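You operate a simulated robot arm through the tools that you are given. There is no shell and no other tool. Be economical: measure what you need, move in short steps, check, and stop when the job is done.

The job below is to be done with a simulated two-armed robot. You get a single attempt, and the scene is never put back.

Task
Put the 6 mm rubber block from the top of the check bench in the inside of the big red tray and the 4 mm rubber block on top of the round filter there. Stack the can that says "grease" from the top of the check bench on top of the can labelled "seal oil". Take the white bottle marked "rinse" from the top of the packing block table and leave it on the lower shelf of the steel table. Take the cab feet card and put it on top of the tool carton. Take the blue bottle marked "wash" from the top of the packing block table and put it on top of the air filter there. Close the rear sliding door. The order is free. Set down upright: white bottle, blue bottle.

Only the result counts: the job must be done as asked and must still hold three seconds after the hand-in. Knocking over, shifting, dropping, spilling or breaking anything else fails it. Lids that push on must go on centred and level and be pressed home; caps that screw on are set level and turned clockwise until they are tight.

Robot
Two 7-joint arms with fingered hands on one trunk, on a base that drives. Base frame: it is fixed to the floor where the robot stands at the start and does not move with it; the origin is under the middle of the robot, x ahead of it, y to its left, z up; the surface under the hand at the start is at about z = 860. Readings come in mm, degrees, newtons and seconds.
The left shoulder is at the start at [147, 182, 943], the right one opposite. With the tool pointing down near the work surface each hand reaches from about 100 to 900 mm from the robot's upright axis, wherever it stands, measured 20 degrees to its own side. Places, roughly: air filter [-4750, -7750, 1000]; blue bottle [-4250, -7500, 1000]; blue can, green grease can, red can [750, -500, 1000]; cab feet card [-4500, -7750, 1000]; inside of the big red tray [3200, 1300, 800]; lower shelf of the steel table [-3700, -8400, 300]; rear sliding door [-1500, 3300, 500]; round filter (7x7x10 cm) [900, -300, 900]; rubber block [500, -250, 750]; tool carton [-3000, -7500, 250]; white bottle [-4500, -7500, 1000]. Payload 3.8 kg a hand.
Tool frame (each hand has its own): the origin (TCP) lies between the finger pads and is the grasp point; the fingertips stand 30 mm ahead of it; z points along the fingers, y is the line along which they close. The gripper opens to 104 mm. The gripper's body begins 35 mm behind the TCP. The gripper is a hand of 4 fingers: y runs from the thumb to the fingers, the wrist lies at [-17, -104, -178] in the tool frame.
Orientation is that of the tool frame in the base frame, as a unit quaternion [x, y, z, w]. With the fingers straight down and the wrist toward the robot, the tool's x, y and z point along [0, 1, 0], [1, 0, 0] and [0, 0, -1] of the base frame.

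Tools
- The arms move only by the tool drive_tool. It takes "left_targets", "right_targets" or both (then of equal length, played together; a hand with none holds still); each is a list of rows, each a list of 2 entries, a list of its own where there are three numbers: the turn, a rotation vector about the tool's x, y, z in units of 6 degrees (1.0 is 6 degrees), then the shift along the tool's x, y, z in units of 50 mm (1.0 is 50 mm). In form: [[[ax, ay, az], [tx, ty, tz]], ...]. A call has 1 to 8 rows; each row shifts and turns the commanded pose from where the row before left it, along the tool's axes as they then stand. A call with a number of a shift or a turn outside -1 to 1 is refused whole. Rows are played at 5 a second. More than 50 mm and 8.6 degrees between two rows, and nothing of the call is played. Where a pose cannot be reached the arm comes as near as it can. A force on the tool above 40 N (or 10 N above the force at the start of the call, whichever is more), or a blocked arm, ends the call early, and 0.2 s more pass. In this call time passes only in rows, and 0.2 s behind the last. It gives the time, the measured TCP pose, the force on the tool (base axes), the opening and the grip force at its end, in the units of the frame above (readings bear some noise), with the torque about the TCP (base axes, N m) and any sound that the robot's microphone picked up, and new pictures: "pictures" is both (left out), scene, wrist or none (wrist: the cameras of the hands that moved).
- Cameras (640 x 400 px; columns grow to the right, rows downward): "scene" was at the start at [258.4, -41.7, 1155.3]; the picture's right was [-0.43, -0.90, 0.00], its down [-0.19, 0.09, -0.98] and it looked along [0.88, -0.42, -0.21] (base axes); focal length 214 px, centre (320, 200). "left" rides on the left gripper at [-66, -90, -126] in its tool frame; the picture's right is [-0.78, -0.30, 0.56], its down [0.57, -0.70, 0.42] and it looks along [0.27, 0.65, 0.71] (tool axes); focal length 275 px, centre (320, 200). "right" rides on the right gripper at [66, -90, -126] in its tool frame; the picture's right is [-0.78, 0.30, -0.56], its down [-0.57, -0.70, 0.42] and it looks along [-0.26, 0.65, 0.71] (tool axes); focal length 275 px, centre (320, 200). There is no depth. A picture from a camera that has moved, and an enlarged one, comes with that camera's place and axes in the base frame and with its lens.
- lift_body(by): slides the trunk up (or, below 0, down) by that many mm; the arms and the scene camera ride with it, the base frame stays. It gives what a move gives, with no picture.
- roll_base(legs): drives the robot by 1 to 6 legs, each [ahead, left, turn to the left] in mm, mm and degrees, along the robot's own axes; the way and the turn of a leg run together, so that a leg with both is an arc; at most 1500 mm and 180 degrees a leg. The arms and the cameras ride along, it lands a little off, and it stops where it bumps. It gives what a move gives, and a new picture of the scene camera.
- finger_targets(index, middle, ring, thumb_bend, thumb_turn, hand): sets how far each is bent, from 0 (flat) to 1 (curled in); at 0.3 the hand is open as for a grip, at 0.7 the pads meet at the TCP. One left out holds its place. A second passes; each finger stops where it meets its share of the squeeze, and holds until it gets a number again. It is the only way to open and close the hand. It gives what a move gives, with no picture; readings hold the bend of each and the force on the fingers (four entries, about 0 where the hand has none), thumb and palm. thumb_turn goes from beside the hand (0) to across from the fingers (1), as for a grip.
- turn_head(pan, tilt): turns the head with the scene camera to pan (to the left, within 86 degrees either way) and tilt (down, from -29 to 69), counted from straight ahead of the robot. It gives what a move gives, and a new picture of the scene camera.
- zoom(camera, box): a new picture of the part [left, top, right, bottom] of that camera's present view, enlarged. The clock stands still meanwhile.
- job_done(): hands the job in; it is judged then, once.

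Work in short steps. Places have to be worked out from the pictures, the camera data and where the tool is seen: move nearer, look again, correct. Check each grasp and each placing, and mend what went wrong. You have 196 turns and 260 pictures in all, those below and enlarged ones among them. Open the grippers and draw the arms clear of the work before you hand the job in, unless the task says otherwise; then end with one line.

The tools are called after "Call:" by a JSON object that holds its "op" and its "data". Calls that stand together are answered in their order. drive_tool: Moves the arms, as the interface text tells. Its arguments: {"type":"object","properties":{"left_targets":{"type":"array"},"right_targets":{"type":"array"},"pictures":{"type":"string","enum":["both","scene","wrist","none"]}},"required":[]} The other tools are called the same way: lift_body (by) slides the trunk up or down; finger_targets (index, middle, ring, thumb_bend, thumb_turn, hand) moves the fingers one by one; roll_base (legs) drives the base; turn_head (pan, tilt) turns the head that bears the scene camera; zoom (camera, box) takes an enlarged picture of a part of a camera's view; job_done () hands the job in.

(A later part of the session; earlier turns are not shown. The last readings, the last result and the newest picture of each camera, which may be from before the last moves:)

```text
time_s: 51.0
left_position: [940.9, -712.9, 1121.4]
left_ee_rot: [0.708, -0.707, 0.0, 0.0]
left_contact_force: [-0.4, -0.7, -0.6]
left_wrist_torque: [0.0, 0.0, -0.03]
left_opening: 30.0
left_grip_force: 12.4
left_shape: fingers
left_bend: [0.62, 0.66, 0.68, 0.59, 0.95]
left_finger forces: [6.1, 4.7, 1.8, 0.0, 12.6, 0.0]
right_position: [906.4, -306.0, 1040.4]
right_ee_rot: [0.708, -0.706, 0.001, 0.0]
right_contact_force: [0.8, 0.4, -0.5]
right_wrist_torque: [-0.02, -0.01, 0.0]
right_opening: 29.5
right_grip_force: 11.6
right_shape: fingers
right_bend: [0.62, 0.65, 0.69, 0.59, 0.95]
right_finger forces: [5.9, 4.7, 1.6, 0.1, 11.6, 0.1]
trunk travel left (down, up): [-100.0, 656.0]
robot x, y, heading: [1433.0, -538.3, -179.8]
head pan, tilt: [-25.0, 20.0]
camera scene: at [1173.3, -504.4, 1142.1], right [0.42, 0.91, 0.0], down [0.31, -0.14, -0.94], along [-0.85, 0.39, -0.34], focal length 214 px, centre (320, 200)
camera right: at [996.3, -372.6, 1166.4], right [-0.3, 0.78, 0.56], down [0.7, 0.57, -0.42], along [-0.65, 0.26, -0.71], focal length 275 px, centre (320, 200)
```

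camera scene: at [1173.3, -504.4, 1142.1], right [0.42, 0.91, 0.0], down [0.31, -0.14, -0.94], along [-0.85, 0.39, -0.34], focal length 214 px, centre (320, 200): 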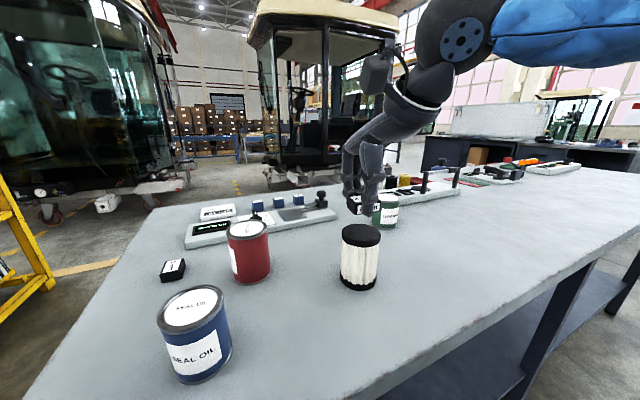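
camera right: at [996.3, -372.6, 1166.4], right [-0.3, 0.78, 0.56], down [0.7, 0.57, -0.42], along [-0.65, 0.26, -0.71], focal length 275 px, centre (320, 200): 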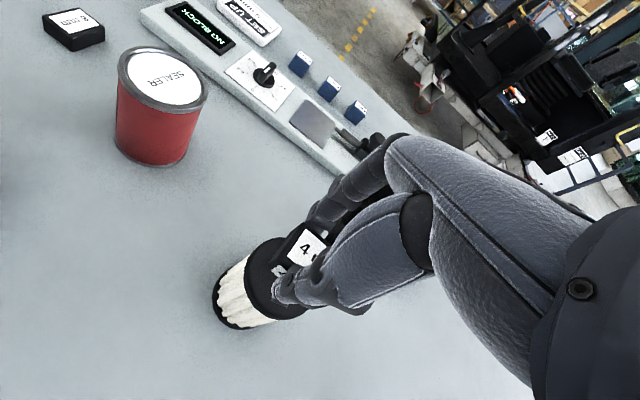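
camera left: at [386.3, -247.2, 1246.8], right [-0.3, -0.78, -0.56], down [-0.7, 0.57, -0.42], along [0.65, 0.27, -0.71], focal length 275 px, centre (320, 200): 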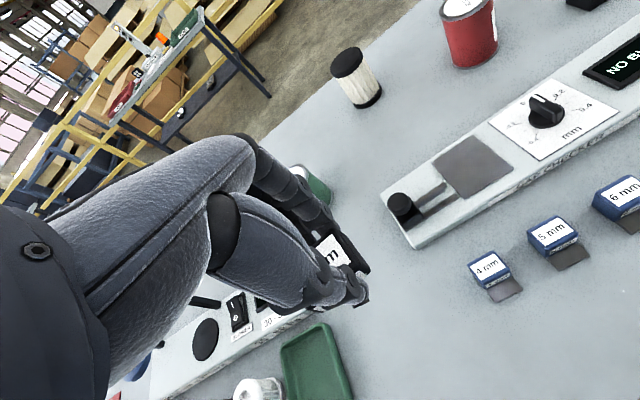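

Alignment agrees in both views. I lower to just above contact.

Call:
{"op": "drive_tool", "data": {"right_targets": [[[0, 0, 0], [0, 0, 0.4]], [[0, 0, 0], [0, 0, 0.3]]], "pictures": "both"}}

Call:
{"op": "zoom", "data": {"camera": "scene", "box": [300, 160, 420, 300]}}

```text
time_s: 51.6
left_position: [941.0, -711.9, 1121.1]
left_ee_rot: [0.708, -0.706, 0.001, -0.001]
left_contact_force: [-0.2, 0.7, 0.0]
left_wrist_torque: [0.03, -0.03, 0.01]
left_opening: 30.0
left_grip_force: 12.8
left_shape: fingers
left_bend: [0.62, 0.66, 0.68, 0.59, 0.95]
left_finger forces: [6.1, 4.7, 1.7, 0.0, 12.6, 0.0]
right_position: [908.1, -305.2, 1006.0]
right_ee_rot: [0.709, -0.705, 0.001, 0.0]
right_contact_force: [-0.2, -0.6, 0.0]
right_wrist_torque: [0.0, -0.02, -0.04]
right_opening: 29.8
right_grip_force: 11.7
right_shape: fingers
right_bend: [0.62, 0.65, 0.69, 0.59, 0.95]
right_finger forces: [5.9, 4.7, 1.7, 0.1, 11.5, 0.0]
trunk travel left (down, up): [-100.0, 656.0]
robot x, y, heading: [1432.6, -540.4, -179.9]
head pan, tilt: [-25.0, 20.0]
camera scene: at [1173.5, -504.4, 1142.2], right [0.42, 0.91, 0.0], down [0.31, -0.14, -0.94], along [-0.85, 0.39, -0.34], focal length 214 px, centre (320, 200)
camera right: at [996.8, -371.8, 1131.5], right [-0.3, 0.78, 0.56], down [0.7, 0.57, -0.42], along [-0.65, 0.26, -0.71], focal length 275 px, centre (320, 200)
```

scene: 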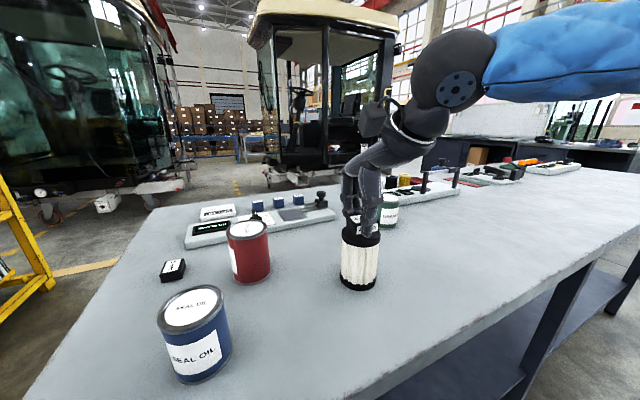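
right: 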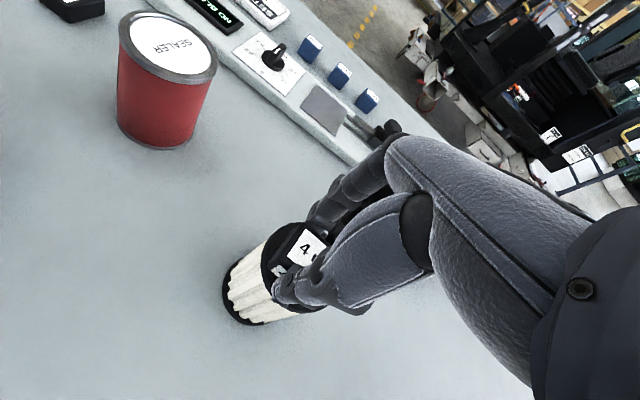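

```text
2.86 times, centred on (360, 230) of scene
camera zoom: at [1173.5, -504.4, 1142.2], right [0.42, 0.91, 0.0], down [0.31, -0.14, -0.94], along [-0.85, 0.39, -0.34], focal length 613 px, centre (206, 114)
```

zoom: 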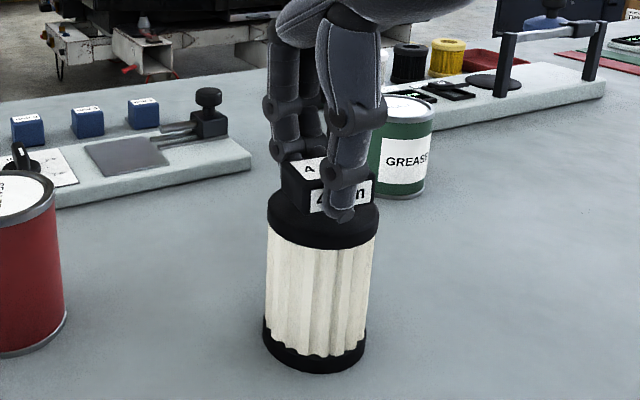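

Centred well. I lower in small steps until contact.

Call:
{"op": "drive_tool", "data": {"right_targets": [[[0, 0, 0], [0, 0, 0.1]], [[0, 0, 0], [0, 0, 0.06]], [[0, 0, 0], [0, 0, 0.05]], [[0, 0, 0], [0, 0, 0.04]]], "pictures": "none"}}

```text
time_s: 52.6
left_position: [942.0, -713.0, 1120.2]
left_ee_rot: [0.707, -0.707, 0.0, 0.0]
left_contact_force: [0.5, -0.1, -0.1]
left_wrist_torque: [-0.01, 0.02, -0.01]
left_opening: 30.2
left_grip_force: 13.0
left_shape: fingers
left_bend: [0.62, 0.66, 0.68, 0.59, 0.95]
left_finger forces: [6.1, 4.7, 1.8, 0.0, 12.6, 0.1]
right_position: [907.7, -305.5, 993.6]
right_ee_rot: [0.708, -0.706, 0.001, 0.0]
right_contact_force: [-0.5, 0.3, 0.7]
right_wrist_torque: [0.02, 0.03, 0.01]
right_opening: 29.6
right_grip_force: 12.0
right_shape: fingers
right_bend: [0.62, 0.65, 0.69, 0.59, 0.95]
right_finger forces: [6.0, 4.6, 1.6, 0.1, 11.6, 0.0]
trunk travel left (down, up): [-100.0, 656.0]
robot x, y, heading: [1436.2, -542.3, -179.8]
head pan, tilt: [-25.0, 20.0]
```

Call:
{"op": "drive_tool", "data": {"right_targets": [[[0, 0, 0], [0, 0, 0.03]], [[0, 0, 0], [0, 0, 0.03]], [[0, 0, 0], [0, 0, 0.03]]], "pictures": "none"}}

Call:
{"op": "zoom", "data": {"camera": "scene", "box": [300, 160, 420, 300]}}

```text
time_s: 53.4
left_position: [943.5, -712.1, 1121.9]
left_ee_rot: [0.708, -0.706, -0.001, 0.0]
left_contact_force: [0.1, -1.1, 0.3]
left_wrist_torque: [0.01, -0.03, 0.01]
left_opening: 30.2
left_grip_force: 13.1
left_shape: fingers
left_bend: [0.62, 0.66, 0.68, 0.59, 0.95]
left_finger forces: [6.1, 4.7, 1.8, 0.0, 12.5, 0.0]
right_position: [908.3, -306.3, 993.0]
right_ee_rot: [0.709, -0.706, -0.001, 0.003]
right_contact_force: [-2.6, 2.0, 18.7]
right_wrist_torque: [0.0, 0.2, 0.01]
right_opening: 29.6
right_grip_force: 20.1
right_shape: fingers
right_bend: [0.63, 0.65, 0.69, 0.59, 0.95]
right_finger forces: [12.8, 12.5, 1.7, 0.0, 12.9, 0.0]
trunk travel left (down, up): [-100.0, 656.0]
robot x, y, heading: [1434.8, -540.5, -179.9]
head pan, tilt: [-25.0, 20.0]
```

```text
2.86 times, centred on (360, 230) of scene
camera zoom: at [1174.8, -504.7, 1142.8], right [0.42, 0.91, 0.0], down [0.31, -0.14, -0.94], along [-0.85, 0.39, -0.34], focal length 613 px, centre (206, 114)
```

zoom: 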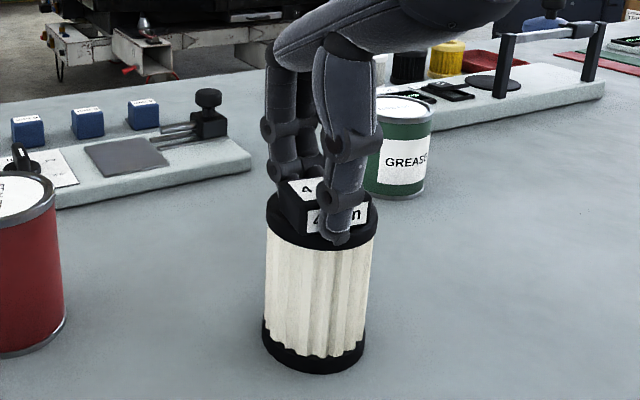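

Contact made (18.7 N). I ease up 3 mm and open the fingers.

Call:
{"op": "drive_tool", "data": {"right_targets": [[[0, 0, 0], [0, 0, -0.06]]], "pictures": "none"}}

Call:
{"op": "finger_targets", "data": {"hand": "right", "index": 0.45, "middle": 0.45, "ring": 0.45, "thumb_bend": 0.45}}

Call:
{"op": "drive_tool", "data": {"right_targets": [[[0, 0, 0], [0, 0, -0.5]], [[0, 0, 0], [0, 0, -0.8]], [[0, 0, 0], [0, 0, -0.8]]], "pictures": "both"}}

```text
time_s: 53.8
left_position: [942.1, -711.5, 1120.8]
left_ee_rot: [0.708, -0.706, -0.001, 0.0]
left_contact_force: [-0.2, -0.3, -0.5]
left_wrist_torque: [0.01, 0.0, 0.03]
left_opening: 30.1
left_grip_force: 12.8
left_shape: fingers
left_bend: [0.62, 0.66, 0.68, 0.59, 0.95]
left_finger forces: [6.2, 4.7, 1.8, 0.0, 12.6, 0.0]
right_position: [908.0, -307.5, 992.7]
right_ee_rot: [0.708, -0.706, 0.0, 0.002]
right_contact_force: [-3.3, 1.2, 16.0]
right_wrist_torque: [-0.02, 0.28, -0.02]
right_opening: 29.3
right_grip_force: 18.8
right_shape: fingers
right_bend: [0.62, 0.65, 0.69, 0.59, 0.95]
right_finger forces: [12.7, 11.2, 1.6, 0.0, 12.2, 0.0]
trunk travel left (down, up): [-100.0, 656.0]
robot x, y, heading: [1431.2, -545.2, -180.1]
head pan, tilt: [-25.0, 20.0]
```

```text
time_s: 54.8
left_position: [943.2, -711.6, 1121.7]
left_ee_rot: [0.708, -0.706, 0.001, 0.001]
left_contact_force: [0.5, -0.9, 0.2]
left_wrist_torque: [0.03, 0.05, 0.03]
left_opening: 29.8
left_grip_force: 12.8
left_shape: fingers
left_bend: [0.62, 0.66, 0.68, 0.59, 0.95]
left_finger forces: [6.1, 4.7, 1.8, 0.1, 12.5, 0.1]
right_position: [909.0, -305.9, 992.1]
right_ee_rot: [0.708, -0.706, 0.0, 0.0]
right_contact_force: [3.0, 1.7, 12.7]
right_wrist_torque: [0.18, 0.26, -0.02]
right_opening: 66.4
right_grip_force: 6.7
right_shape: fingers
right_bend: [0.45, 0.49, 0.45, 0.45, 0.97]
right_finger forces: [0.6, 12.1, 0.1, 0.0, 0.0, 0.1]
trunk travel left (down, up): [-100.0, 656.0]
robot x, y, heading: [1435.2, -540.8, -179.7]
head pan, tilt: [-25.0, 20.0]
```

```text
time_s: 55.6
left_position: [942.5, -711.7, 1121.2]
left_ee_rot: [0.708, -0.706, 0.0, 0.0]
left_contact_force: [-0.8, 0.2, -0.4]
left_wrist_torque: [0.0, 0.04, 0.0]
left_opening: 30.1
left_grip_force: 12.5
left_shape: fingers
left_bend: [0.62, 0.66, 0.68, 0.59, 0.95]
left_finger forces: [6.1, 4.7, 1.7, 0.0, 12.6, 0.1]
right_position: [909.5, -304.2, 1098.8]
right_ee_rot: [0.708, -0.707, 0.0, 0.0]
right_contact_force: [0.7, 0.4, 1.0]
right_wrist_torque: [-0.01, 0.01, 0.0]
right_opening: 66.8
right_grip_force: 0.1
right_shape: fingers
right_bend: [0.45, 0.45, 0.45, 0.45, 0.97]
right_finger forces: [0.0, 0.0, 0.0, 0.0, 0.1, 0.0]
trunk travel left (down, up): [-100.0, 656.0]
robot x, y, heading: [1429.9, -544.0, -179.9]
head pan, tilt: [-25.0, 20.0]
camera scene: at [1173.8, -504.7, 1142.4], right [0.42, 0.91, 0.0], down [0.31, -0.14, -0.94], along [-0.85, 0.39, -0.34], focal length 214 px, centre (320, 200)
camera right: at [998.5, -371.1, 1225.2], right [-0.3, 0.78, 0.56], down [0.7, 0.57, -0.42], along [-0.65, 0.26, -0.72], focal length 275 px, centre (320, 200)
```

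scene: 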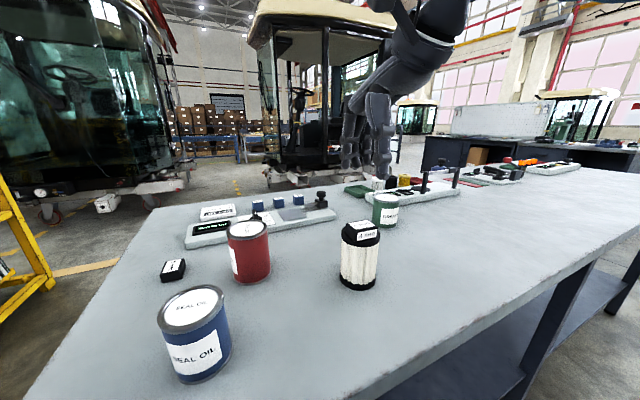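
right: 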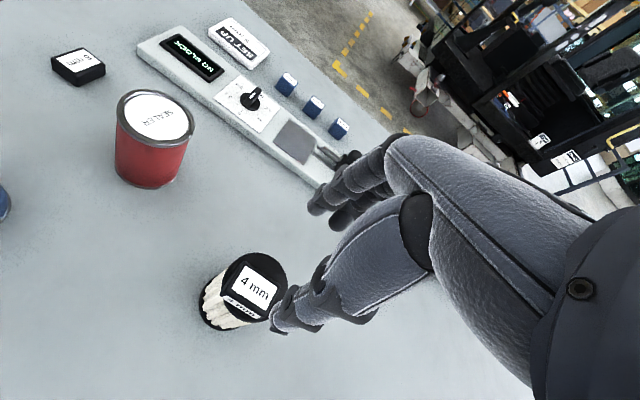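

The 4 mm block sits on the filter. Next the grease can at about (745,-101): open the hand fully and move above it.

Call:
{"op": "finger_targets", "data": {"hand": "right", "index": 0.3, "middle": 0.3, "ring": 0.3, "thumb_bend": 0.3}}

Call:
{"op": "drive_tool", "data": {"right_targets": [[[0, 0, 0], [-0.68, 0.55, 0]], [[0, 0, 0], [-0.68, 0.55, 0]], [[0, 0, 0], [-0.68, 0.55, 0]], [[0, 0, 0], [-0.68, 0.55, 0]], [[0, 0, 0], [-0.68, 0.55, 0]], [[0, 0, 0], [-0.67, 0.54, 0]], [[0, 0, 0], [0, 0, 0.8]]], "pictures": "both"}}

```text
time_s: 56.6
left_position: [942.0, -713.1, 1121.5]
left_ee_rot: [0.708, -0.706, -0.001, 0.0]
left_contact_force: [-0.3, 0.8, 0.4]
left_wrist_torque: [-0.04, -0.02, -0.01]
left_opening: 29.9
left_grip_force: 12.3
left_shape: fingers
left_bend: [0.62, 0.66, 0.68, 0.59, 0.95]
left_finger forces: [6.0, 4.8, 1.8, 0.0, 12.6, 0.0]
right_position: [908.8, -304.6, 1098.5]
right_ee_rot: [0.709, -0.706, 0.001, -0.001]
right_contact_force: [0.5, -0.6, 0.5]
right_wrist_torque: [-0.03, 0.0, 0.0]
right_opening: 104.3
right_grip_force: 0.0
right_shape: fingers
right_bend: [0.3, 0.3, 0.3, 0.3, 0.97]
right_finger forces: [0.1, 0.0, 0.0, 0.1, 0.0, 0.0]
trunk travel left (down, up): [-100.0, 656.0]
robot x, y, heading: [1434.9, -538.7, -179.9]
head pan, tilt: [-25.0, 20.0]
```

```text
time_s: 58.2
left_position: [942.1, -711.9, 1121.4]
left_ee_rot: [0.708, -0.707, -0.001, 0.0]
left_contact_force: [-0.2, 0.1, 0.2]
left_wrist_torque: [0.02, -0.03, 0.01]
left_opening: 30.2
left_grip_force: 12.9
left_shape: fingers
left_bend: [0.62, 0.66, 0.68, 0.59, 0.95]
left_finger forces: [6.1, 4.7, 1.8, 0.0, 12.6, 0.0]
right_position: [741.7, -103.6, 1055.0]
right_ee_rot: [0.708, -0.706, 0.001, -0.001]
right_contact_force: [-0.2, -0.8, 0.1]
right_wrist_torque: [0.03, 0.0, -0.01]
right_opening: 104.5
right_grip_force: 0.0
right_shape: fingers
right_bend: [0.3, 0.3, 0.3, 0.3, 0.97]
right_finger forces: [0.0, 0.0, 0.0, 0.0, 0.0, 0.0]
trunk travel left (down, up): [-100.0, 656.0]
robot x, y, heading: [1432.4, -540.4, -179.7]
head pan, tilt: [-25.0, 20.0]
camera scene: at [1173.5, -503.9, 1142.2], right [0.42, 0.91, 0.0], down [0.31, -0.14, -0.94], along [-0.85, 0.39, -0.34], focal length 214 px, centre (320, 200)
camera right: at [831.1, -169.7, 1181.7], right [-0.3, 0.77, 0.56], down [0.7, 0.58, -0.42], along [-0.65, 0.26, -0.71], focal length 275 px, centre (320, 200)
```

scene: 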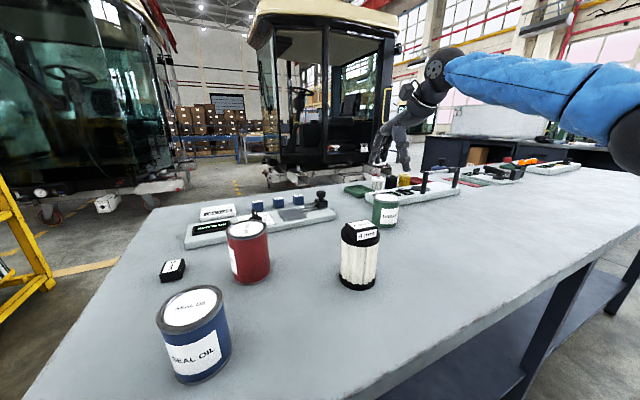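
right: 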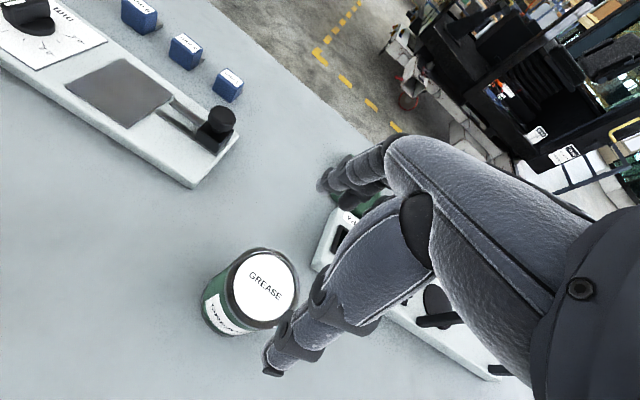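

Can centre measured at (742,-100), matching the TCP. I descend around it.

Call:
{"op": "drive_tool", "data": {"right_targets": [[[0, 0, 0], [-0.08, 0, 0.8]], [[0, 0, 0], [0, 0, 0.8]], [[0, 0, 0], [0, 0, 0.5]], [[0, 0, 0], [0, 0, 0.5]]], "pictures": "wrist"}}

```text
time_s: 59.2
left_position: [942.5, -712.5, 1121.9]
left_ee_rot: [0.707, -0.707, 0.0, 0.001]
left_contact_force: [-0.9, 1.0, -0.2]
left_wrist_torque: [0.01, -0.01, 0.0]
left_opening: 30.1
left_grip_force: 12.5
left_shape: fingers
left_bend: [0.62, 0.66, 0.68, 0.59, 0.95]
left_finger forces: [6.1, 4.7, 1.8, 0.0, 12.7, 0.1]
right_position: [743.9, -99.8, 927.4]
right_ee_rot: [0.708, -0.706, 0.0, 0.001]
right_contact_force: [-2.8, -0.2, 2.0]
right_wrist_torque: [-0.01, 0.07, -0.01]
right_opening: 105.7
right_grip_force: 1.8
right_shape: fingers
right_bend: [0.29, 0.3, 0.3, 0.3, 0.97]
right_finger forces: [2.6, 0.1, 0.0, 0.0, 0.0, 0.1]
trunk travel left (down, up): [-100.0, 656.0]
robot x, y, heading: [1432.9, -544.0, -179.9]
head pan, tilt: [-25.0, 20.0]
camera right: at [832.6, -165.7, 1052.9], right [-0.3, 0.78, 0.56], down [0.7, 0.57, -0.43], along [-0.65, 0.26, -0.71], focal length 275 px, centre (320, 200)
```

right: 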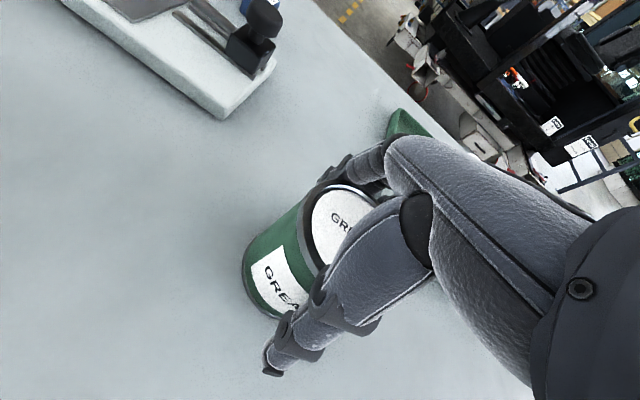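

Light index contact. I close the hand on the can.

Call:
{"op": "finger_targets", "data": {"hand": "right", "index": 0.6, "middle": 0.6, "ring": 0.6, "thumb_bend": 0.65}}

Call:
{"op": "drive_tool", "data": {"right_targets": [[[0, 0, 0], [0, 0, -0.4]], [[0, 0, 0], [0, 0, -0.8]]], "pictures": "both"}}

```text
time_s: 60.2
left_position: [942.6, -711.2, 1122.7]
left_ee_rot: [-0.707, 0.707, 0.0, 0.0]
left_contact_force: [0.3, -0.7, -1.4]
left_wrist_torque: [0.0, 0.0, -0.01]
left_opening: 30.1
left_grip_force: 12.4
left_shape: fingers
left_bend: [0.62, 0.66, 0.68, 0.59, 0.95]
left_finger forces: [6.1, 4.7, 1.8, 0.0, 12.6, 0.1]
right_position: [743.1, -98.5, 927.7]
right_ee_rot: [0.708, -0.706, -0.001, 0.001]
right_contact_force: [-2.9, 1.0, 7.3]
right_wrist_torque: [0.17, 0.62, 0.07]
right_opening: 68.6
right_grip_force: 36.1
right_shape: fingers
right_bend: [0.39, 0.48, 0.54, 0.53, 0.95]
right_finger forces: [22.6, 10.5, 5.1, 0.1, 33.7, 0.1]
trunk travel left (down, up): [-100.0, 656.0]
robot x, y, heading: [1433.4, -544.2, -180.2]
head pan, tilt: [-25.0, 20.0]
```

```text
time_s: 60.8
left_position: [940.9, -711.5, 1120.2]
left_ee_rot: [0.708, -0.706, 0.001, 0.0]
left_contact_force: [-0.2, -0.6, -0.6]
left_wrist_torque: [-0.03, 0.0, -0.01]
left_opening: 30.0
left_grip_force: 13.0
left_shape: fingers
left_bend: [0.62, 0.66, 0.68, 0.59, 0.95]
left_finger forces: [6.1, 4.7, 1.8, 0.1, 12.6, 0.1]
right_position: [744.6, -99.9, 985.7]
right_ee_rot: [0.708, -0.706, 0.001, -0.002]
right_contact_force: [-0.8, -0.2, -3.5]
right_wrist_torque: [0.0, 0.02, -0.03]
right_opening: 68.2
right_grip_force: 31.6
right_shape: fingers
right_bend: [0.39, 0.48, 0.55, 0.53, 0.95]
right_finger forces: [18.2, 8.8, 4.0, 0.1, 33.0, 0.1]
trunk travel left (down, up): [-100.0, 656.0]
robot x, y, heading: [1432.1, -541.8, -179.8]
head pan, tilt: [-25.0, 20.0]
camera scene: at [1173.6, -504.4, 1142.3], right [0.42, 0.91, 0.0], down [0.31, -0.14, -0.94], along [-0.85, 0.39, -0.34], focal length 214 px, centre (320, 200)
camera right: at [833.2, -166.3, 1112.0], right [-0.3, 0.78, 0.56], down [0.7, 0.57, -0.42], along [-0.65, 0.26, -0.72], focal length 275 px, centre (320, 200)
```

scene: 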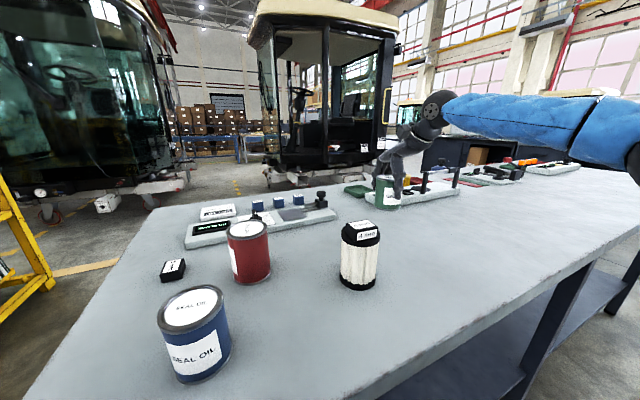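
right: 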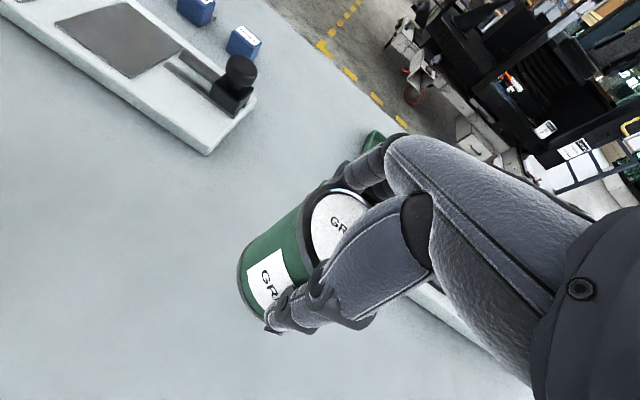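

Can is held (≈3.5 N). I raise it to carrying height and shift the base left 250 so the right hand can reach the blue can.

Call:
{"op": "drive_tool", "data": {"right_targets": [[[0, 0, 0], [0, 0, -0.8]], [[0, 0, 0], [0, 0, -0.8]], [[0, 0, 0], [0, 0, -0.7]]], "pictures": "none"}}

Call:
{"op": "roll_base", "data": {"legs": [[0, 250, 0]]}}

```text
time_s: 61.6
left_position: [941.4, -712.6, 1119.7]
left_ee_rot: [0.707, -0.707, 0.0, 0.0]
left_contact_force: [-0.3, 0.2, -1.2]
left_wrist_torque: [0.03, 0.01, 0.04]
left_opening: 30.2
left_grip_force: 12.7
left_shape: fingers
left_bend: [0.62, 0.66, 0.68, 0.59, 0.95]
left_finger forces: [6.1, 4.7, 1.8, 0.0, 12.6, 0.0]
right_position: [743.1, -98.6, 1102.6]
right_ee_rot: [0.708, -0.706, 0.0, -0.001]
right_contact_force: [0.5, -0.4, -4.1]
right_wrist_torque: [-0.02, 0.03, 0.0]
right_opening: 68.0
right_grip_force: 31.2
right_shape: fingers
right_bend: [0.39, 0.48, 0.55, 0.53, 0.95]
right_finger forces: [17.9, 8.8, 4.1, 0.0, 32.5, 0.0]
trunk travel left (down, up): [-100.0, 656.0]
robot x, y, heading: [1432.5, -542.7, -179.5]
head pan, tilt: [-25.0, 20.0]
```

```text
time_s: 63.4
left_position: [941.1, -965.3, 1120.3]
left_ee_rot: [-0.706, 0.708, 0.0, 0.0]
left_contact_force: [0.6, -0.3, -0.6]
left_wrist_torque: [0.03, -0.01, -0.01]
left_opening: 30.1
left_grip_force: 12.8
left_shape: fingers
left_bend: [0.62, 0.66, 0.68, 0.59, 0.95]
left_finger forces: [6.0, 4.7, 1.8, 0.0, 12.6, 0.0]
right_position: [744.1, -348.8, 1103.1]
right_ee_rot: [0.707, -0.707, 0.001, -0.001]
right_contact_force: [-0.5, 0.4, -3.7]
right_wrist_torque: [0.01, -0.01, 0.04]
right_opening: 67.9
right_grip_force: 31.3
right_shape: fingers
right_bend: [0.39, 0.48, 0.55, 0.53, 0.95]
right_finger forces: [17.9, 8.7, 3.9, 0.0, 32.5, 0.1]
trunk travel left (down, up): [-100.0, 656.0]
robot x, y, heading: [1437.1, -795.6, 180.2]
head pan, tilt: [-25.0, 20.0]
camera scene: at [1173.5, -757.6, 1142.2], right [0.42, 0.91, 0.0], down [0.31, -0.14, -0.94], along [-0.85, 0.4, -0.34], focal length 214 px, centre (320, 200)
```

scene: 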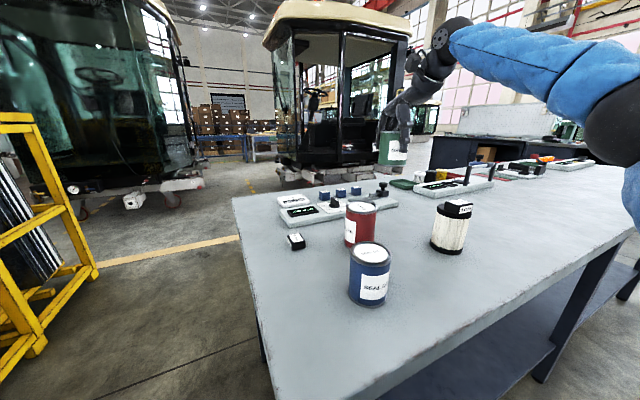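

Blue can re-measured at (941,-558), top ≈945. I carry the grease can above it at the same height.

Call:
{"op": "drive_tool", "data": {"right_targets": [[[0, 0, 0], [0.52, -0.49, 0]], [[0, 0, 0], [0.52, -0.49, 0]], [[0, 0, 0], [0.52, -0.49, 0]], [[0, 0, 0], [0.52, -0.49, 0]], [[0, 0, 0], [0.52, -0.49, 0]], [[0, 0, 0], [0.52, -0.49, 0]], [[0, 0, 0], [0.52, -0.49, 0]], [[0, 0, 0], [0.52, -0.49, 0]]], "pictures": "both"}}

Call:
{"op": "zoom", "data": {"camera": "scene", "box": [300, 130, 460, 320]}}

```text
time_s: 65.2
left_position: [942.3, -964.0, 1120.3]
left_ee_rot: [-0.706, 0.708, -0.001, 0.0]
left_contact_force: [0.5, -0.7, 0.2]
left_wrist_torque: [0.0, 0.04, 0.0]
left_opening: 30.2
left_grip_force: 13.2
left_shape: fingers
left_bend: [0.62, 0.66, 0.68, 0.59, 0.95]
left_finger forces: [6.1, 4.7, 1.9, 0.0, 12.6, 0.0]
right_position: [941.3, -558.5, 1103.4]
right_ee_rot: [-0.706, 0.708, 0.0, 0.001]
right_contact_force: [-0.1, 0.5, -2.4]
right_wrist_torque: [-0.04, -0.01, -0.01]
right_opening: 67.8
right_grip_force: 30.8
right_shape: fingers
right_bend: [0.39, 0.48, 0.55, 0.53, 0.95]
right_finger forces: [17.5, 8.8, 4.0, 0.0, 31.6, 0.1]
trunk travel left (down, up): [-100.0, 656.0]
robot x, y, heading: [1432.0, -795.5, 179.9]
head pan, tilt: [-25.0, 20.0]
camera scene: at [1174.2, -757.4, 1142.4], right [0.42, 0.91, 0.0], down [0.31, -0.14, -0.94], along [-0.85, 0.4, -0.34], focal length 214 px, centre (320, 200)
camera right: at [1029.6, -625.2, 1230.2], right [-0.3, 0.78, 0.56], down [0.7, 0.57, -0.42], along [-0.65, 0.27, -0.71], focal length 275 px, centre (320, 200)
```

scene: 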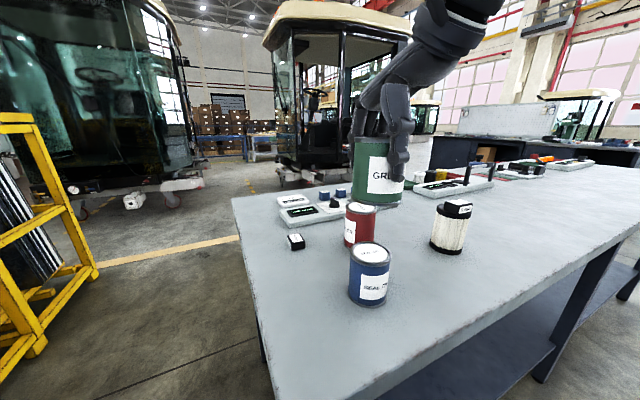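
right: 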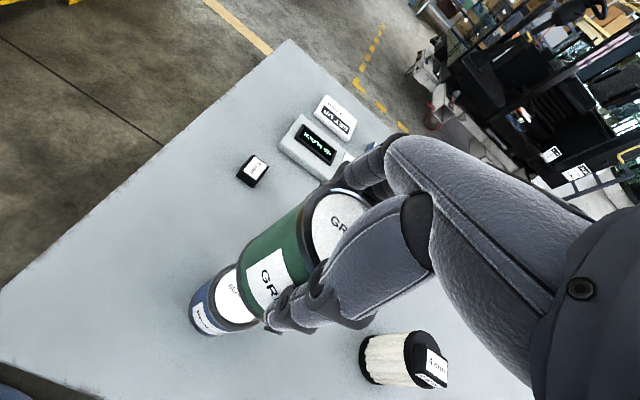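

```text
2.11 times, centred on (380, 225) of scene
camera zoom: at [1174.2, -757.4, 1142.4], right [0.42, 0.91, 0.0], down [0.31, -0.14, -0.94], along [-0.85, 0.4, -0.34], focal length 452 px, centre (194, 147)
```

zoom: 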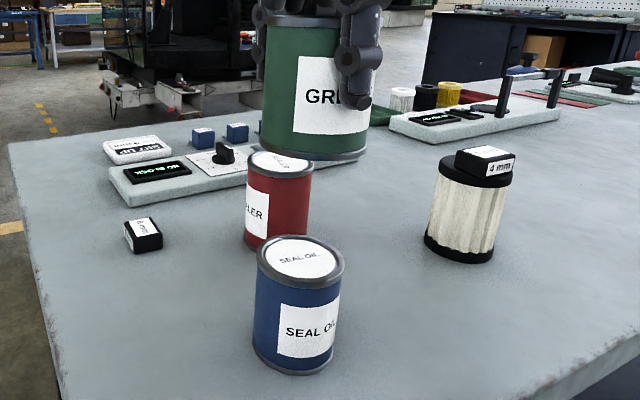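

Lateral alignment agrees within 1–2 mm. I lower 80 mm and inspect before contact.

Call:
{"op": "drive_tool", "data": {"right_targets": [[[0, 0, 0], [0, -0.03, 0.8]], [[0, 0, 0], [0, 0, 0.5]], [[0, 0, 0], [0, 0, 0.3]]], "pictures": "wrist"}}

Call:
{"op": "zoom", "data": {"camera": "scene", "box": [300, 180, 440, 320]}}

```text
time_s: 66.0
left_position: [941.8, -963.3, 1120.6]
left_ee_rot: [-0.706, 0.708, -0.001, 0.001]
left_contact_force: [-0.2, 0.5, -0.9]
left_wrist_torque: [0.02, 0.02, 0.01]
left_opening: 30.1
left_grip_force: 13.1
left_shape: fingers
left_bend: [0.62, 0.66, 0.68, 0.59, 0.95]
left_finger forces: [6.1, 4.6, 1.8, 0.0, 12.5, 0.0]
right_position: [941.6, -556.6, 1022.6]
right_ee_rot: [0.707, -0.707, 0.001, 0.0]
right_contact_force: [-0.3, 0.1, -3.8]
right_wrist_torque: [-0.02, -0.01, -0.01]
right_opening: 67.8
right_grip_force: 30.8
right_shape: fingers
right_bend: [0.39, 0.48, 0.55, 0.53, 0.95]
right_finger forces: [17.3, 8.7, 4.1, 0.1, 31.0, 0.1]
trunk travel left (down, up): [-100.0, 656.0]
robot x, y, heading: [1436.7, -793.7, 180.2]
head pan, tilt: [-25.0, 20.0]
camera right: at [1031.0, -623.3, 1148.4], right [-0.3, 0.78, 0.56], down [0.7, 0.57, -0.42], along [-0.65, 0.27, -0.71], focal length 275 px, centre (320, 200)
```

right: 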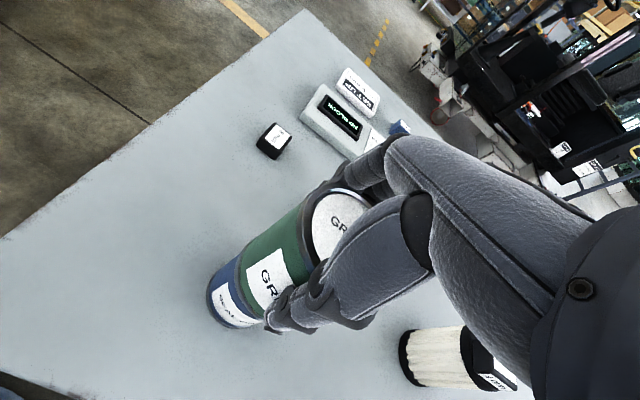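

```text
2.86 times, centred on (370, 250) of scene
camera zoom: at [1173.6, -756.9, 1142.2], right [0.42, 0.91, 0.0], down [0.31, -0.14, -0.94], along [-0.85, 0.4, -0.34], focal length 613 px, centre (177, 57)
```

zoom: 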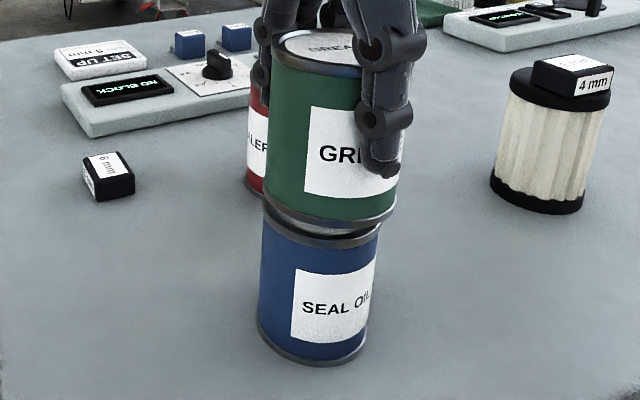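

Nearly coaxial, grease ~3 mm too far to +y. I correct, and also check the label on that other black block.

Call:
{"op": "drive_tool", "data": {"right_targets": [[[0, 0, 0], [0.06, 0.02, 0.06]], [[0, 0, 0], [0, 0, 0.04]]], "pictures": "none"}}

Call:
{"op": "zoom", "data": {"camera": "scene", "box": [310, 190, 420, 310]}}

Call:
{"op": "zoom", "data": {"camera": "scene", "box": [275, 220, 325, 260]}}

```text
time_s: 66.6
left_position: [941.4, -963.8, 1119.7]
left_ee_rot: [-0.707, 0.708, 0.0, 0.0]
left_contact_force: [0.8, 0.6, -1.2]
left_wrist_torque: [0.04, 0.02, 0.01]
left_opening: 30.1
left_grip_force: 12.7
left_shape: fingers
left_bend: [0.62, 0.66, 0.68, 0.59, 0.95]
left_finger forces: [6.0, 4.7, 1.9, 0.0, 12.6, 0.1]
right_position: [940.6, -560.2, 1018.0]
right_ee_rot: [-0.706, 0.708, -0.001, 0.0]
right_contact_force: [0.1, 0.5, -2.9]
right_wrist_torque: [-0.01, -0.04, -0.01]
right_opening: 67.9
right_grip_force: 30.4
right_shape: fingers
right_bend: [0.39, 0.48, 0.55, 0.53, 0.95]
right_finger forces: [17.3, 8.7, 4.0, 0.0, 31.0, 0.0]
trunk travel left (down, up): [-100.0, 656.0]
robot x, y, heading: [1432.5, -798.6, 180.1]
head pan, tilt: [-25.0, 20.0]
```

```text
3.33 times, centred on (365, 250) of scene
camera zoom: at [1173.7, -757.0, 1142.2], right [0.42, 0.91, 0.0], down [0.31, -0.14, -0.94], along [-0.85, 0.4, -0.34], focal length 715 px, centre (170, 33)
```

zoom: 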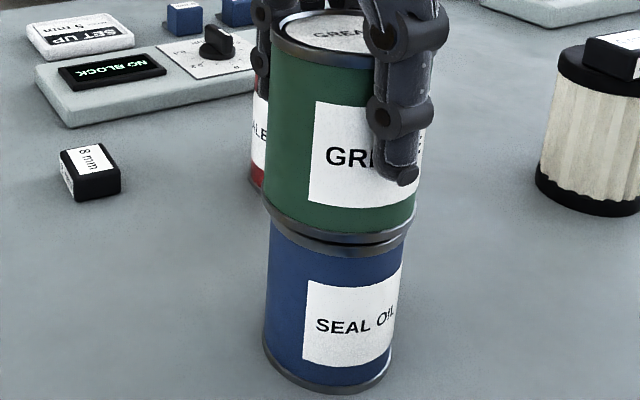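

```text
10.00 times, centred on (300, 240) of scene
camera zoom: at [1173.7, -757.0, 1142.2], right [0.42, 0.91, 0.0], down [0.31, -0.14, -0.94], along [-0.85, 0.4, -0.34], focal length 2145 px, centre (520, -200)
```

zoom: 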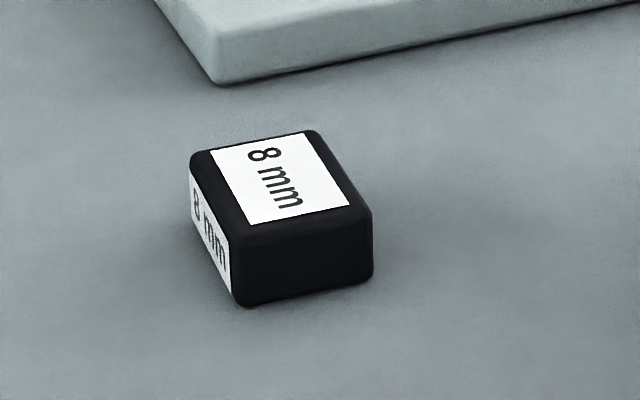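

That one is 8 mm, fine. Cans are aligned within ~1.5 mm; I lower to contact.

Call:
{"op": "drive_tool", "data": {"right_targets": [[[0, 0, 0], [0.02, 0, 0.03]], [[0, 0, 0], [0, 0, 0.03]], [[0, 0, 0], [0, 0, 0.03]], [[0, 0, 0], [0, 0, 0.03]]], "pictures": "none"}}

Call:
{"op": "zoom", "data": {"camera": "scene", "box": [310, 190, 420, 310]}}

```text
time_s: 67.6
left_position: [941.5, -964.8, 1121.1]
left_ee_rot: [-0.706, 0.708, 0.0, 0.0]
left_contact_force: [-0.2, 0.6, 0.8]
left_wrist_torque: [-0.02, 0.01, 0.0]
left_opening: 30.3
left_grip_force: 12.2
left_shape: fingers
left_bend: [0.62, 0.66, 0.68, 0.59, 0.95]
left_finger forces: [6.1, 4.8, 1.8, 0.1, 12.6, 0.0]
right_position: [942.1, -562.5, 1013.7]
right_ee_rot: [0.707, -0.707, -0.001, 0.0]
right_contact_force: [0.2, 0.0, 6.2]
right_wrist_torque: [0.14, 0.22, 0.03]
right_opening: 67.9
right_grip_force: 32.4
right_shape: fingers
right_bend: [0.39, 0.48, 0.55, 0.53, 0.95]
right_finger forces: [18.4, 9.7, 5.1, 0.0, 32.4, 0.0]
trunk travel left (down, up): [-100.0, 656.0]
robot x, y, heading: [1434.9, -795.7, 179.8]
head pan, tilt: [-25.0, 20.0]
```

```text
3.33 times, centred on (365, 250) of scene
camera zoom: at [1174.4, -757.3, 1142.5], right [0.42, 0.91, 0.0], down [0.31, -0.14, -0.94], along [-0.85, 0.4, -0.34], focal length 715 px, centre (170, 33)
```

zoom: 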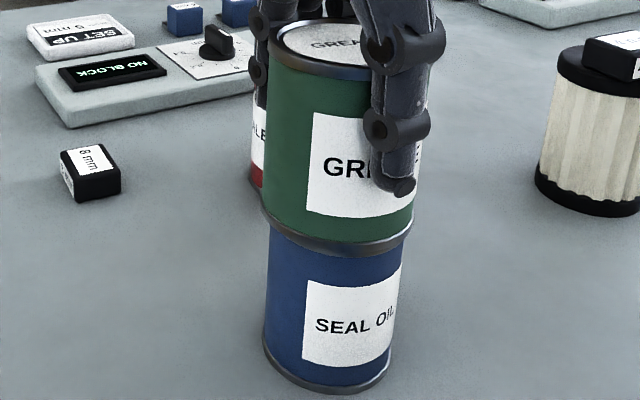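

Can rests on the blue can. I release.

Call:
{"op": "finger_targets", "data": {"hand": "right", "index": 0.28, "middle": 0.28, "ring": 0.28, "thumb_bend": 0.28}}

Call:
{"op": "zoom", "data": {"camera": "right", "box": [180, 120, 440, 350]}}

```text
time_s: 68.6
left_position: [941.4, -963.6, 1122.0]
left_ee_rot: [-0.706, 0.708, -0.001, 0.0]
left_contact_force: [-0.2, -0.4, -0.7]
left_wrist_torque: [0.01, 0.0, 0.02]
left_opening: 30.1
left_grip_force: 12.7
left_shape: fingers
left_bend: [0.62, 0.66, 0.68, 0.59, 0.95]
left_finger forces: [6.1, 4.8, 1.8, 0.0, 12.7, 0.0]
right_position: [941.2, -562.2, 1012.1]
right_ee_rot: [-0.707, 0.707, 0.0, 0.001]
right_contact_force: [0.6, -0.7, 0.1]
right_wrist_torque: [-0.03, -0.04, 0.05]
right_opening: 108.8
right_grip_force: 0.0
right_shape: fingers
right_bend: [0.28, 0.28, 0.28, 0.28, 0.97]
right_finger forces: [0.0, 0.0, 0.0, 0.0, 0.0, 0.0]
trunk travel left (down, up): [-100.0, 656.0]
robot x, y, heading: [1435.0, -797.3, 180.0]
head pan, tilt: [-25.0, 20.0]
```

```text
1.74 times, centred on (310, 235) of right
camera zoom: at [1030.2, -628.1, 1138.0], right [-0.3, 0.78, 0.56], down [0.7, 0.57, -0.42], along [-0.65, 0.27, -0.71], focal length 479 px, centre (337, 139)
```

zoom: 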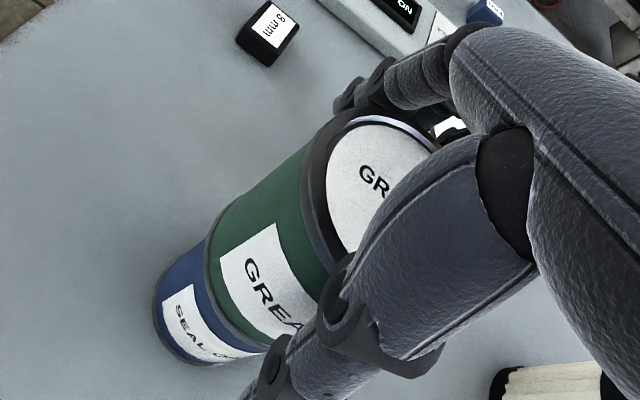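

Free of contact. I rise straight up slowly.

Call:
{"op": "drive_tool", "data": {"right_targets": [[[0, 0, 0], [0, 0, -0.3]], [[0, 0, 0], [0, 0, -0.5]], [[0, 0, 0], [0, 0, -0.8]], [[0, 0, 0], [0, 0, -0.8]], [[0, 0, 0], [0, -0.8, -0.5]], [[0, 0, 0], [0, -0.8, 0]]], "pictures": "scene"}}

Call:
{"op": "zoom", "data": {"camera": "scene", "box": [310, 170, 480, 310]}}

```text
time_s: 70.0
left_position: [942.3, -963.6, 1121.0]
left_ee_rot: [-0.707, 0.708, 0.001, 0.0]
left_contact_force: [-0.6, 0.8, 0.0]
left_wrist_torque: [0.03, 0.0, 0.03]
left_opening: 30.0
left_grip_force: 12.9
left_shape: fingers
left_bend: [0.62, 0.66, 0.68, 0.59, 0.95]
left_finger forces: [6.2, 4.7, 1.8, 0.1, 12.6, 0.0]
right_position: [1022.8, -560.5, 1157.3]
right_ee_rot: [0.707, -0.707, 0.001, -0.001]
right_contact_force: [0.7, -0.3, -0.6]
right_wrist_torque: [0.06, 0.03, 0.01]
right_opening: 108.8
right_grip_force: 0.1
right_shape: fingers
right_bend: [0.28, 0.28, 0.28, 0.28, 0.97]
right_finger forces: [0.0, 0.1, 0.0, 0.0, 0.1, 0.0]
trunk travel left (down, up): [-100.0, 656.0]
robot x, y, heading: [1433.8, -799.6, 180.3]
head pan, tilt: [-25.0, 20.0]
camera scene: at [1174.3, -757.0, 1142.4], right [0.42, 0.91, 0.0], down [0.31, -0.14, -0.94], along [-0.85, 0.4, -0.34], focal length 214 px, centre (320, 200)
```

scene: 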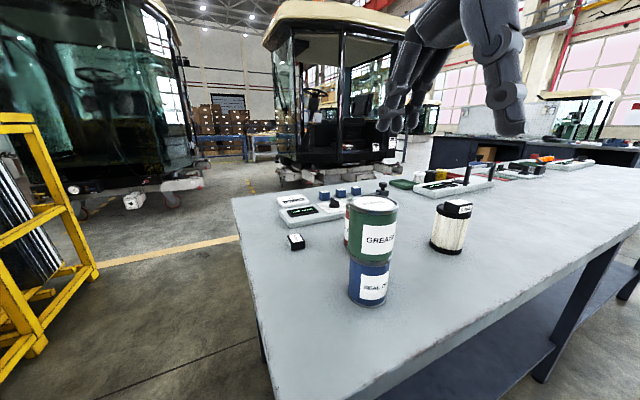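

```text
2.86 times, centred on (395, 240) of scene
camera zoom: at [1174.3, -757.0, 1142.4], right [0.42, 0.91, 0.0], down [0.31, -0.14, -0.94], along [-0.85, 0.4, -0.34], focal length 613 px, centre (106, 86)
```

zoom: 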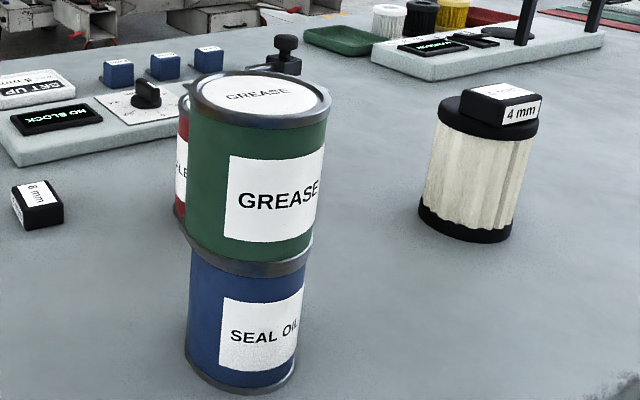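

The stack is good. Now back away, turn around and travel toward the red tray's table.

Call:
{"op": "roll_base", "data": {"legs": [[-500, 0, 0], [0, 0, -180]]}}

Call:
{"op": "turn_head", "data": {"pan": 45, "tilt": 15}}

```text
time_s: 80.4
left_position: [2433.5, -643.6, 1120.2]
left_ee_rot: [0.72, 0.694, 0.0, -0.001]
left_contact_force: [0.8, -0.3, -0.7]
left_wrist_torque: [-0.04, 0.0, -0.02]
left_opening: 29.2
left_grip_force: 11.9
left_shape: fingers
left_bend: [0.63, 0.66, 0.68, 0.6, 0.95]
left_finger forces: [6.0, 4.4, 1.5, 0.0, 11.8, 0.0]
right_position: [2338.3, -1043.6, 1157.1]
right_ee_rot: [0.719, 0.695, -0.001, 0.0]
right_contact_force: [-0.5, 0.8, 0.6]
right_wrist_torque: [-0.01, 0.0, -0.02]
right_opening: 109.0
right_grip_force: 0.0
right_shape: fingers
right_bend: [0.28, 0.28, 0.28, 0.28, 0.97]
right_finger forces: [0.0, 0.1, 0.0, 0.0, 0.0, 0.0]
trunk travel left (down, up): [-100.0, 656.0]
robot x, y, heading: [1934.3, -794.1, -1.8]
head pan, tilt: [-25.0, 20.0]
camera scene: at [2192.8, -845.3, 1142.3], right [-0.45, -0.89, 0.0], down [-0.31, 0.16, -0.94], along [0.84, -0.43, -0.34], focal length 214 px, centre (320, 200)
```

scene: 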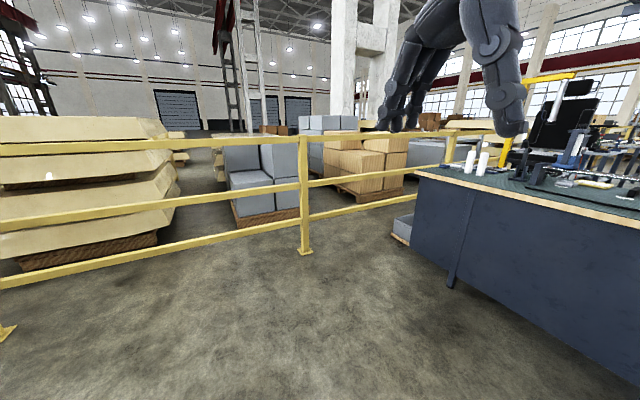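

```text
time_s: 81.8
left_position: [2433.6, -643.6, 1119.0]
left_ee_rot: [0.719, 0.695, 0.0, 0.0]
left_contact_force: [-0.1, 0.9, -0.6]
left_wrist_torque: [0.04, 0.05, 0.0]
left_opening: 29.3
left_grip_force: 11.7
left_shape: fingers
left_bend: [0.63, 0.66, 0.68, 0.6, 0.95]
left_finger forces: [5.9, 4.4, 1.5, 0.0, 11.8, 0.1]
right_position: [2339.4, -1044.2, 1158.1]
right_ee_rot: [0.719, 0.695, -0.001, -0.001]
right_contact_force: [0.6, 0.3, -0.3]
right_wrist_torque: [0.03, -0.01, 0.0]
right_opening: 108.9
right_grip_force: 0.1
right_shape: fingers
right_bend: [0.28, 0.28, 0.28, 0.28, 0.97]
right_finger forces: [0.1, 0.0, 0.0, 0.0, 0.1, 0.1]
trunk travel left (down, up): [-100.0, 656.0]
robot x, y, heading: [1931.4, -794.9, -2.2]
head pan, tilt: [45.0, 15.0]
camera scene: at [2178.1, -739.3, 1150.4], right [0.68, -0.73, 0.0], down [-0.19, -0.18, -0.97], along [0.71, 0.66, -0.26], focal length 214 px, centre (320, 200)
```

scene: 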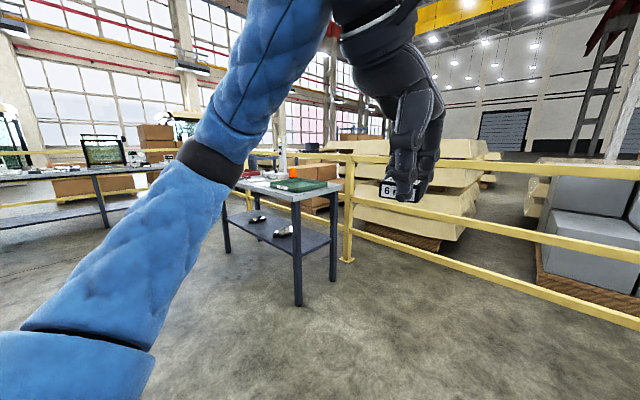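

The tray table spans x≈3040–3490, y≈260–1490, top ≈815. I drive over to face it, stopping short to look.

Call:
{"op": "roll_base", "data": {"legs": [[0, 1500, 2.2], [500, 420, 0]]}}

Call:
{"op": "turn_head", "data": {"pan": 5, "tilt": 20}}

```text
time_s: 92.3
left_position: [2910.9, 1307.3, 1119.2]
left_ee_rot: [0.697, 0.717, 0.0, 0.0]
left_contact_force: [0.0, -0.3, 0.3]
left_wrist_torque: [-0.05, 0.0, 0.05]
left_opening: 29.6
left_grip_force: 11.4
left_shape: fingers
left_bend: [0.63, 0.66, 0.68, 0.6, 0.95]
left_finger forces: [5.9, 4.3, 1.5, 0.0, 11.7, 0.0]
right_position: [2842.1, 902.6, 1158.3]
right_ee_rot: [0.696, 0.718, -0.001, 0.0]
right_contact_force: [0.2, 0.2, -0.3]
right_wrist_torque: [-0.02, -0.03, 0.02]
right_opening: 108.9
right_grip_force: 0.0
right_shape: fingers
right_bend: [0.28, 0.28, 0.28, 0.28, 0.97]
right_finger forces: [0.0, 0.0, 0.1, 0.0, 0.0, 0.1]
trunk travel left (down, up): [-100.0, 656.0]
robot x, y, heading: [2423.2, 1123.5, 1.7]
head pan, tilt: [45.0, 15.0]
camera scene: at [2661.4, 1196.0, 1150.3], right [0.73, -0.69, 0.0], down [-0.18, -0.19, -0.97], along [0.66, 0.7, -0.26], focal length 214 px, centre (320, 200)
```

scene: 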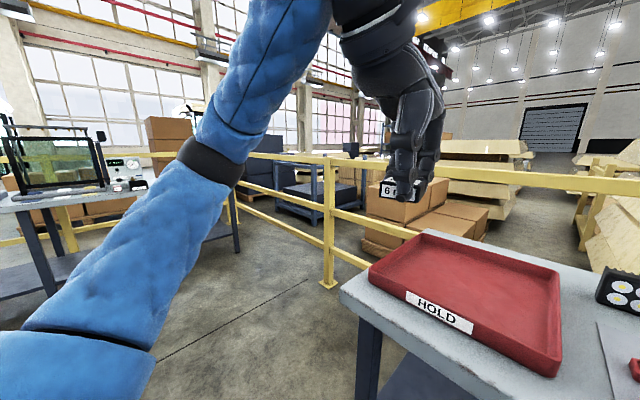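

```text
time_s: 93.4
left_position: [2909.9, 1308.2, 1120.3]
left_ee_rot: [0.697, 0.717, 0.0, 0.0]
left_contact_force: [-0.6, 0.3, 0.0]
left_wrist_torque: [-0.02, 0.0, 0.05]
left_opening: 29.3
left_grip_force: 11.5
left_shape: fingers
left_bend: [0.63, 0.66, 0.68, 0.6, 0.95]
left_finger forces: [6.0, 4.3, 1.4, 0.1, 11.7, 0.0]
right_position: [2842.5, 902.7, 1157.2]
right_ee_rot: [0.696, 0.718, -0.001, -0.001]
right_contact_force: [-0.3, -0.5, -0.5]
right_wrist_torque: [-0.01, -0.01, 0.03]
right_opening: 109.0
right_grip_force: 0.0
right_shape: fingers
right_bend: [0.28, 0.28, 0.28, 0.28, 0.97]
right_finger forces: [0.0, 0.0, 0.0, 0.0, 0.0, 0.1]
trunk travel left (down, up): [-100.0, 656.0]
robot x, y, heading: [2424.2, 1125.8, 1.9]
head pan, tilt: [5.0, 20.0]
camera scene: at [2689.5, 1138.8, 1142.3], right [0.12, -0.99, 0.0], down [-0.34, -0.04, -0.94], along [0.93, 0.11, -0.34], focal length 214 px, centre (320, 200)
```

scene: 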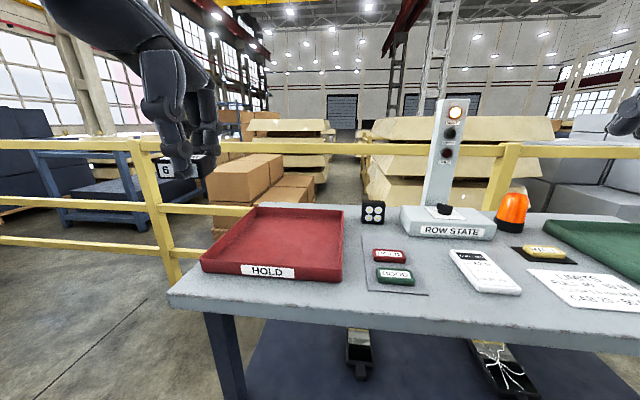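

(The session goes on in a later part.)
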